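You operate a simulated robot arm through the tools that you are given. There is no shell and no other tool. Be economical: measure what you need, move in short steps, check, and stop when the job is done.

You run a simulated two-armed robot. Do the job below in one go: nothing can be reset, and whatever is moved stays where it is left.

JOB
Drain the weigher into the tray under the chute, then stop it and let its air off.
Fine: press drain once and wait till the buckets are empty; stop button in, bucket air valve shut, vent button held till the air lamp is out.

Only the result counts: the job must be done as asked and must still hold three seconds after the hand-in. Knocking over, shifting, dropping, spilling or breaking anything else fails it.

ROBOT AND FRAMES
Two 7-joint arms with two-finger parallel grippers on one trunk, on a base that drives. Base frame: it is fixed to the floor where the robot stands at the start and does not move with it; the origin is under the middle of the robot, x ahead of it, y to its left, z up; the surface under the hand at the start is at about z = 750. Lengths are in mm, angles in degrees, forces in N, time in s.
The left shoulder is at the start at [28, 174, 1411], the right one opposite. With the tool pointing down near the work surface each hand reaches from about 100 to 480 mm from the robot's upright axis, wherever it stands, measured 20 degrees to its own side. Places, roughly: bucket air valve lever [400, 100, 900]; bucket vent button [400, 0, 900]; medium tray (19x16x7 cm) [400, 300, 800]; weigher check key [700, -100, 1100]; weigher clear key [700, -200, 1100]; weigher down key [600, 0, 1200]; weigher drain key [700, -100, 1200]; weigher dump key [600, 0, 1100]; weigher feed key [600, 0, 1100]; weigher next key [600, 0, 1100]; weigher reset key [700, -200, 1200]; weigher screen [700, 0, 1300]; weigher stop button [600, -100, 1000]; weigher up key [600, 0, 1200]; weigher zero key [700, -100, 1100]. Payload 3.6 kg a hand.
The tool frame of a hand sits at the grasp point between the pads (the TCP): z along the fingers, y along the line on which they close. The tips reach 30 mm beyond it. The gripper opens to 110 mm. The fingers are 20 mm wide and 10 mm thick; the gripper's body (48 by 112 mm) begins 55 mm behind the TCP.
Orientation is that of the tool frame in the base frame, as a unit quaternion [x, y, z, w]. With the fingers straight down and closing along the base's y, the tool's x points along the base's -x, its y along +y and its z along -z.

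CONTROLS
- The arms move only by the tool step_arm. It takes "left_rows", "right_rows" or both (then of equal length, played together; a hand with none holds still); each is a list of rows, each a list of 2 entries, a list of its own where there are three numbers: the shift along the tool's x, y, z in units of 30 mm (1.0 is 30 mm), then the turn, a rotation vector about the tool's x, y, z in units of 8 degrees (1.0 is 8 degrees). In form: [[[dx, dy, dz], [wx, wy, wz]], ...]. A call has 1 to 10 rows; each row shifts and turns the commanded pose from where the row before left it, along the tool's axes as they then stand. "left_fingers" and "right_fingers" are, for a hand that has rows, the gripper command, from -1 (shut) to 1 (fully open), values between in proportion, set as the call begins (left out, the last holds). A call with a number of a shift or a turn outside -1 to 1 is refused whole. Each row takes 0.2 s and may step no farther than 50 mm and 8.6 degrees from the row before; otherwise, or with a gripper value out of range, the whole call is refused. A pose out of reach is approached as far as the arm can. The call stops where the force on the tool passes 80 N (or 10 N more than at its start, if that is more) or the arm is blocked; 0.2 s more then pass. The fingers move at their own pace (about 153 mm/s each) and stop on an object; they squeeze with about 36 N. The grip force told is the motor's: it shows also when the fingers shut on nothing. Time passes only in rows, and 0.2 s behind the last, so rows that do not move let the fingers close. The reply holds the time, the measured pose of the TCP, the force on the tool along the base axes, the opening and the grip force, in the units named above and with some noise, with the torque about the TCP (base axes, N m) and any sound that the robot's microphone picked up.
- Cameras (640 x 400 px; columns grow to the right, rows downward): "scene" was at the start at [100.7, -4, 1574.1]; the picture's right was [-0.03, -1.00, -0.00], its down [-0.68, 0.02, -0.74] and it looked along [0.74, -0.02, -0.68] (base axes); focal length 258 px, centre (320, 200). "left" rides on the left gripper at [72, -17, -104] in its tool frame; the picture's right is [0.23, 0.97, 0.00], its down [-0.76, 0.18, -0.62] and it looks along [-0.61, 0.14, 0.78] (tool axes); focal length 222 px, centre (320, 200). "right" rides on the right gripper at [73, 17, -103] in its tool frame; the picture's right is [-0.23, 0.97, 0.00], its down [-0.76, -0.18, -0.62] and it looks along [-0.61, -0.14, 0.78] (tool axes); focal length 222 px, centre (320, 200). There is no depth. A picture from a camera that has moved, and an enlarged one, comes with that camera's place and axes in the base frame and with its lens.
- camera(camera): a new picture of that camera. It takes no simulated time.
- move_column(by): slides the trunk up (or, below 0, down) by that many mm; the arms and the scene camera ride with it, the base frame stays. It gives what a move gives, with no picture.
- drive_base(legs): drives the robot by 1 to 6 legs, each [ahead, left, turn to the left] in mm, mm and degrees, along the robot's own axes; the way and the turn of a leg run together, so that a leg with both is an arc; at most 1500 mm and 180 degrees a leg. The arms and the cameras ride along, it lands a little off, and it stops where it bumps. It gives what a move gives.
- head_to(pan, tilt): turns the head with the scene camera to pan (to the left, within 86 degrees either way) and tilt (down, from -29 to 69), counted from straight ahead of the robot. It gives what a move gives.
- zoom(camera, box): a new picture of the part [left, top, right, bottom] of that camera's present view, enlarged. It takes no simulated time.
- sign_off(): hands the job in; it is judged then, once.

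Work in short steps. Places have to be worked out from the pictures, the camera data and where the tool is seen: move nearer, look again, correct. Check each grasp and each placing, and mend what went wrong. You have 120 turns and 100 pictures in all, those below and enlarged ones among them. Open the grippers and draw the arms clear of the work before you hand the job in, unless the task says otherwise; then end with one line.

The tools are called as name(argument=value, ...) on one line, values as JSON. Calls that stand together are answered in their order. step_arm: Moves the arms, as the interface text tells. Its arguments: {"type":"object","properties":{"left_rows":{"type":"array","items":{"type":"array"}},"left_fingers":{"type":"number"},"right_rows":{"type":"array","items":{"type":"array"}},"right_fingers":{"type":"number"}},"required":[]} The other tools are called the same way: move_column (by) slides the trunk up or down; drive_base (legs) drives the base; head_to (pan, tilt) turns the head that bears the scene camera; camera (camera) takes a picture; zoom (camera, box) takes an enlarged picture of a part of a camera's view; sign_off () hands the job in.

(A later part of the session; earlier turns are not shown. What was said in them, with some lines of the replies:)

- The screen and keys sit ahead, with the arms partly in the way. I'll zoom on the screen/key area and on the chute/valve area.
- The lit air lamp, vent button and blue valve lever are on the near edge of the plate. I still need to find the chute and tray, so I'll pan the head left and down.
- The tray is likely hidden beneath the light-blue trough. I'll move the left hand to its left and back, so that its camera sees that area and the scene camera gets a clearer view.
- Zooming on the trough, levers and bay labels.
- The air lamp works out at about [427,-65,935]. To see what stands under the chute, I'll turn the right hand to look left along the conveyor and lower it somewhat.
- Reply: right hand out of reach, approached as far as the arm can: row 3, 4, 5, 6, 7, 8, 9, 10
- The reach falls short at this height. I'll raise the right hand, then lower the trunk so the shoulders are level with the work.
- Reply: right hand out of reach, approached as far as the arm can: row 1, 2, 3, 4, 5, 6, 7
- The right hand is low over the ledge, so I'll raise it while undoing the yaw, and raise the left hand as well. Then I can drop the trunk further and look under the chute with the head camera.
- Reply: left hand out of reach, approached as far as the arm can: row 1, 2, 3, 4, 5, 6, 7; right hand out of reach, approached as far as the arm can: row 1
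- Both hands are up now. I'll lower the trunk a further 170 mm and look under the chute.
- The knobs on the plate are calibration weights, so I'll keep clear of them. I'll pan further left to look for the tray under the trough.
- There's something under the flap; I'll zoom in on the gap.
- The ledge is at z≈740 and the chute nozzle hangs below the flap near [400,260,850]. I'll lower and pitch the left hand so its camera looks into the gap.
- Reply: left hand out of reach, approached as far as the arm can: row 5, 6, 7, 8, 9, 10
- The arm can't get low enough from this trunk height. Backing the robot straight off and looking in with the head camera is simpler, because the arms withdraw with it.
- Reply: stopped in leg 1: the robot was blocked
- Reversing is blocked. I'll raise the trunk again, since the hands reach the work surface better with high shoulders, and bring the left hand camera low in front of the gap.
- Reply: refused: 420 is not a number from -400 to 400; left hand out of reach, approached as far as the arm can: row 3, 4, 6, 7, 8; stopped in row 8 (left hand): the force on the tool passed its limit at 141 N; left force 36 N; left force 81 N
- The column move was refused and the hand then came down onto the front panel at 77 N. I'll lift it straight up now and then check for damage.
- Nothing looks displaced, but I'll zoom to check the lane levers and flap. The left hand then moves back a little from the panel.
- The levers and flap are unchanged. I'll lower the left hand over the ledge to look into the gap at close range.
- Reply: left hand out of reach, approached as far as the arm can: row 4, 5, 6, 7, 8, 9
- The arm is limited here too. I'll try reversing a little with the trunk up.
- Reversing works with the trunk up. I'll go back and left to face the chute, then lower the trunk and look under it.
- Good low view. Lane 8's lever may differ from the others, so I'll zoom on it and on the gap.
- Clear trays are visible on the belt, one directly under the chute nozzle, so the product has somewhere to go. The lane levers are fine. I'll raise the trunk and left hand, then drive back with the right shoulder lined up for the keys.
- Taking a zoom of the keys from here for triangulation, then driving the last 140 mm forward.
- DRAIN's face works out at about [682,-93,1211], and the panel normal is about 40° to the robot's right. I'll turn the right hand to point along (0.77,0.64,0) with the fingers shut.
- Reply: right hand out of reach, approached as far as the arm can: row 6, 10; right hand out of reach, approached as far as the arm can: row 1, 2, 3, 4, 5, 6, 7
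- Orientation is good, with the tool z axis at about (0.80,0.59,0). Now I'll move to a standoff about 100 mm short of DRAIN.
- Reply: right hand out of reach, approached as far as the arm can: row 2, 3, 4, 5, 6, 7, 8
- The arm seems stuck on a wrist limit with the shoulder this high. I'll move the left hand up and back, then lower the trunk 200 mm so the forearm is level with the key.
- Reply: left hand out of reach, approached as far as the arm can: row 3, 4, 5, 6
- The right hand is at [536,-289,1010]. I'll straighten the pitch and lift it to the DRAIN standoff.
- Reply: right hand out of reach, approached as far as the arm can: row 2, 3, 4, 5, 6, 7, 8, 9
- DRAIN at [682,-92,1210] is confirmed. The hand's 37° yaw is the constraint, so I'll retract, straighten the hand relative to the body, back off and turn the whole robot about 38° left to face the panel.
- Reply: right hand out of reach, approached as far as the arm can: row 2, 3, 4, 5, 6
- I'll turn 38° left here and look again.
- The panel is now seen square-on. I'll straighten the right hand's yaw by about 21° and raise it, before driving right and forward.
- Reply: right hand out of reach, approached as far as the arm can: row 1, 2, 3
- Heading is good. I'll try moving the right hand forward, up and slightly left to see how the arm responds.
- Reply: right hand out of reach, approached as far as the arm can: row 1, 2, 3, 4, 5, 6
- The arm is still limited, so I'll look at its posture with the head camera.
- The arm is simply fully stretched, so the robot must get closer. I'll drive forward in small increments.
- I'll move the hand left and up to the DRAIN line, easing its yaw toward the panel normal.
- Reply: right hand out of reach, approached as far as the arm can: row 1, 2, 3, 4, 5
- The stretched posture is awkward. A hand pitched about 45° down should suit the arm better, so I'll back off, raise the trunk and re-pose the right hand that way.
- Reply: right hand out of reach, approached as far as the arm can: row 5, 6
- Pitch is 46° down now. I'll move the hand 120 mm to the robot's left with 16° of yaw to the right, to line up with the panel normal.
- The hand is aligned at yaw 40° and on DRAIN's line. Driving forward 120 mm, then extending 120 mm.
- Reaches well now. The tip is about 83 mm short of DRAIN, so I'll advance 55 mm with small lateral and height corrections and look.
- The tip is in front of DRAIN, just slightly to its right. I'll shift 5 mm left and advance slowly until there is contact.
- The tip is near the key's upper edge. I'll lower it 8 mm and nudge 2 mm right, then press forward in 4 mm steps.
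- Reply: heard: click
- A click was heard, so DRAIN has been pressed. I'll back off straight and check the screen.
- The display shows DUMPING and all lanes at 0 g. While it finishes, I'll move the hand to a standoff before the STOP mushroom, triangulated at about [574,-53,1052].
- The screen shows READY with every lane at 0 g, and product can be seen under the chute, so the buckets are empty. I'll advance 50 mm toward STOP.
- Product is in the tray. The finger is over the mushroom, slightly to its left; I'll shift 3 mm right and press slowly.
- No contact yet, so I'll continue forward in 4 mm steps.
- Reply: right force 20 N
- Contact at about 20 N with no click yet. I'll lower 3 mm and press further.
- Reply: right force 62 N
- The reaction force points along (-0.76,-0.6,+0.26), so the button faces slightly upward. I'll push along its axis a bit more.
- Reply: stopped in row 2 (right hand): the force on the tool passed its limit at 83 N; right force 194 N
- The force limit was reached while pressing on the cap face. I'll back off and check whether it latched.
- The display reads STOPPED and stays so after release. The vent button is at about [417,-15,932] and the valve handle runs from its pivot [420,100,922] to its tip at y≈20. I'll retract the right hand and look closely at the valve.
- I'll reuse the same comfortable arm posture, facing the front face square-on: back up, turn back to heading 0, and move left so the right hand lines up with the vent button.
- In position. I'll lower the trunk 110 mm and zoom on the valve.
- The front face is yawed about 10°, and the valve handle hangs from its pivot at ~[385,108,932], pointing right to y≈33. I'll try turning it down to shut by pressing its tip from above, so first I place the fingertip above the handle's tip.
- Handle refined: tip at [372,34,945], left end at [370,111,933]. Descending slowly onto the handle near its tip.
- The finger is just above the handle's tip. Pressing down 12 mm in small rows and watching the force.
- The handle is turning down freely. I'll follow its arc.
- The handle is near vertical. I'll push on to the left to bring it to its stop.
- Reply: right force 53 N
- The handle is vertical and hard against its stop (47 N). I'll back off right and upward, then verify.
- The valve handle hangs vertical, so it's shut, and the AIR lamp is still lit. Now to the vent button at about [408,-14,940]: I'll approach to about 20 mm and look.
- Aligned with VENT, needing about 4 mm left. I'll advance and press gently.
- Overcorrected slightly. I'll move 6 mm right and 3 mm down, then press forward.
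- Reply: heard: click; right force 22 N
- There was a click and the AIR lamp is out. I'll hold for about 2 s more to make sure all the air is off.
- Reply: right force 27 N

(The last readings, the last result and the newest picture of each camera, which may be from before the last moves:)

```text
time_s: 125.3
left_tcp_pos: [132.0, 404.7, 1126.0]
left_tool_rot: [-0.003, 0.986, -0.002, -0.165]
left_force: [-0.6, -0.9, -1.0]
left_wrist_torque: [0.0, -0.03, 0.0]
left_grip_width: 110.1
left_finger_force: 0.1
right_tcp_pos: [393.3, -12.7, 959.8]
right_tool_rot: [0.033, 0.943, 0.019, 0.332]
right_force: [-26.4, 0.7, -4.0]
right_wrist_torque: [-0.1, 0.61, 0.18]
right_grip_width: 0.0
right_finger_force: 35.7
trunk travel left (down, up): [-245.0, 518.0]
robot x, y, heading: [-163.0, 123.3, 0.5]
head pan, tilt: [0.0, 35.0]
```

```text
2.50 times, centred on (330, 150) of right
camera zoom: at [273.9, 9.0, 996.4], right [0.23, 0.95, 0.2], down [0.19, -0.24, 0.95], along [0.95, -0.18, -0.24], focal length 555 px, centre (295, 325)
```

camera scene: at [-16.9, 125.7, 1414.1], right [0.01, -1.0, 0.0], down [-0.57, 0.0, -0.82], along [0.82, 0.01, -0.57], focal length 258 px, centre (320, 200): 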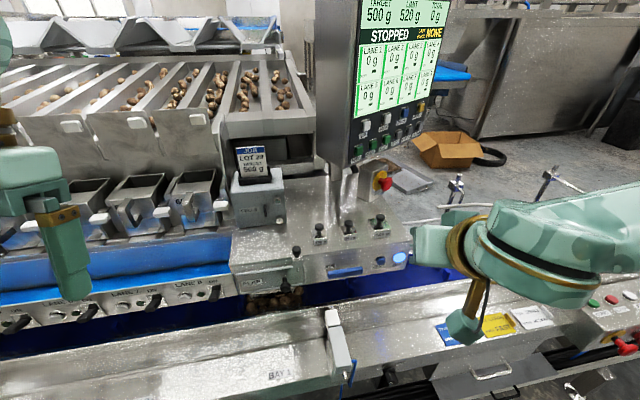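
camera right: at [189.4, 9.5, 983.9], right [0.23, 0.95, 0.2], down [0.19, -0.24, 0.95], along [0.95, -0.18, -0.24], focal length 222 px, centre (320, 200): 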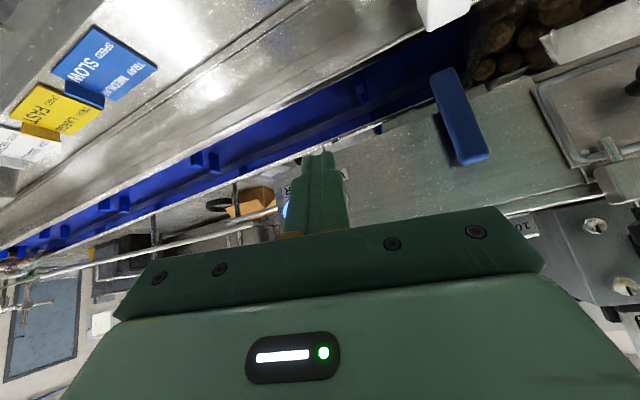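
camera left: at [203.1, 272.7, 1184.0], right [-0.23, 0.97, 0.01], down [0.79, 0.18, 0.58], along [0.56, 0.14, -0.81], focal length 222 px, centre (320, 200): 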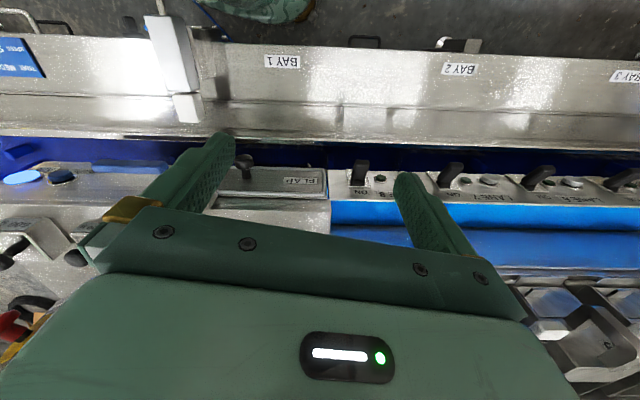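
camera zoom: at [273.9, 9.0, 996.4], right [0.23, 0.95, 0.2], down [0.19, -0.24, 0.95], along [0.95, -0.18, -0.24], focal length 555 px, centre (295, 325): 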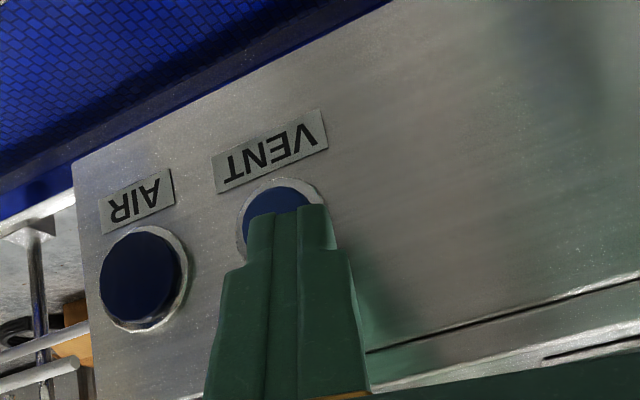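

The lamp stays out. I'll release straight back (-x), raise the hand clear, and open the gripper once it's away.

step_arm(right_rows=[[[0.39, 0, -0.31], [0, 0, 0]], [[0.6, 0, -0.6], [0, 0, 0]], [[0.6, 0, -0.6], [0, 0, 0]], [[0.3, 0, -0.9], [0, 0, 0]], [[0, -0.5, -0.8], [0, 0, 0]]])

step_arm(right_rows=[[[0, 0, 0], [0, 0, 0]], [[0, 0, 0], [0, 0, 0]], [[0, 0, 0], [0, 0, 0]]], right_fingers=1)

drive_base(legs=[[-120, 0, 0]])

head_to(pan=-3, tilt=28)

camera(camera="scene")

```text
time_s: 126.5
left_tcp_pos: [134.0, 404.4, 1126.3]
left_tool_rot: [-0.004, 0.986, -0.002, -0.167]
left_force: [-0.1, 0.2, -0.5]
left_wrist_torque: [0.0, 0.01, 0.0]
left_grip_width: 109.8
left_finger_force: 0.1
right_tcp_pos: [292.2, -23.4, 998.2]
right_tool_rot: [0.034, 0.943, 0.019, 0.332]
right_force: [-0.8, -0.8, -0.9]
right_wrist_torque: [0.02, -0.01, 0.03]
right_grip_width: 0.0
right_finger_force: 35.9
trunk travel left (down, up): [-245.0, 518.0]
robot x, y, heading: [-161.3, 124.1, 0.5]
head pan, tilt: [0.0, 35.0]
```

```text
time_s: 127.3
left_tcp_pos: [133.8, 406.0, 1125.7]
left_tool_rot: [-0.004, 0.986, -0.003, -0.167]
left_force: [-0.3, -0.2, 0.6]
left_wrist_torque: [0.02, 0.0, 0.01]
left_grip_width: 110.2
left_finger_force: 0.0
right_tcp_pos: [291.7, -23.4, 998.1]
right_tool_rot: [0.034, 0.943, 0.018, 0.331]
right_force: [0.3, -0.7, -0.4]
right_wrist_torque: [-0.02, 0.01, 0.0]
right_grip_width: 110.2
right_finger_force: 0.1
trunk travel left (down, up): [-245.0, 518.0]
robot x, y, heading: [-159.4, 127.6, 0.5]
head pan, tilt: [0.0, 35.0]
```

```text
time_s: 128.6
left_tcp_pos: [10.6, 404.3, 1125.0]
left_tool_rot: [-0.004, 0.986, -0.002, -0.167]
left_force: [-0.1, 0.1, 0.0]
left_wrist_torque: [-0.02, -0.03, 0.01]
left_grip_width: 109.8
left_finger_force: 0.1
right_tcp_pos: [170.4, -24.2, 997.8]
right_tool_rot: [0.034, 0.943, 0.018, 0.331]
right_force: [-0.9, 0.0, 0.4]
right_wrist_torque: [0.0, 0.01, -0.01]
right_grip_width: 110.0
right_finger_force: 0.0
trunk travel left (down, up): [-245.0, 518.0]
robot x, y, heading: [-278.4, 126.8, 0.5]
head pan, tilt: [0.0, 35.0]
```

```text
time_s: 129.2
left_tcp_pos: [12.7, 404.8, 1125.8]
left_tool_rot: [-0.004, 0.986, -0.003, -0.167]
left_force: [0.2, 0.3, -0.4]
left_wrist_torque: [0.0, -0.01, 0.01]
left_grip_width: 110.3
left_finger_force: 0.0
right_tcp_pos: [171.9, -23.5, 997.8]
right_tool_rot: [0.034, 0.943, 0.018, 0.331]
right_force: [0.1, -0.6, 0.6]
right_wrist_torque: [0.02, -0.02, 0.0]
right_grip_width: 109.9
right_finger_force: 0.0
trunk travel left (down, up): [-245.0, 518.0]
robot x, y, heading: [-284.0, 126.6, 0.5]
head pan, tilt: [-3.0, 28.0]
```

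```text
22 pictures are left
camera scene: at [-88.8, 120.6, 1312.6], right [-0.05, -1.0, 0.0], down [-0.47, 0.02, -0.88], along [0.88, -0.04, -0.47], focal length 258 px, centre (320, 200)
```

scene: 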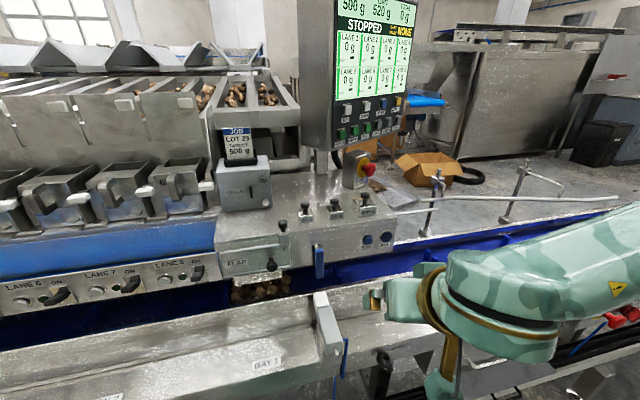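

zoom(camera="scene", box=[200, 0, 420, 310])

```text
1.29 times, centred on (310, 155) of scene
camera zoom: at [-88.8, 120.6, 1312.6], right [-0.05, -1.0, 0.0], down [-0.47, 0.02, -0.88], along [0.88, -0.04, -0.47], focal length 334 px, centre (333, 258)
```

zoom: 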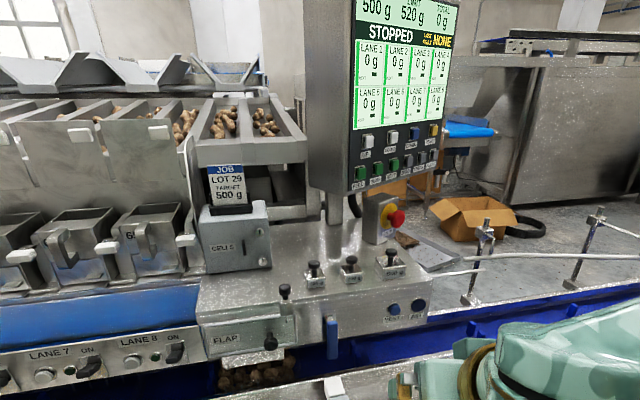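

The final view shows STOPPED with all lanes at 0 g, the valve handle vertical, the air lamp out, product in the tray, the weights in place and the arms clear. Handing in.

sign_off()

```text
The job is handed in.
```

The weigher is drained into the tray under the chute (all lanes at 0 g), the stop button is in, the bucket air valve is shut and the air is vented with the lamp out. One slip: early on, the left hand pressed against the front panel (141 N peak), and later pictures showed nothing moved or damaged.
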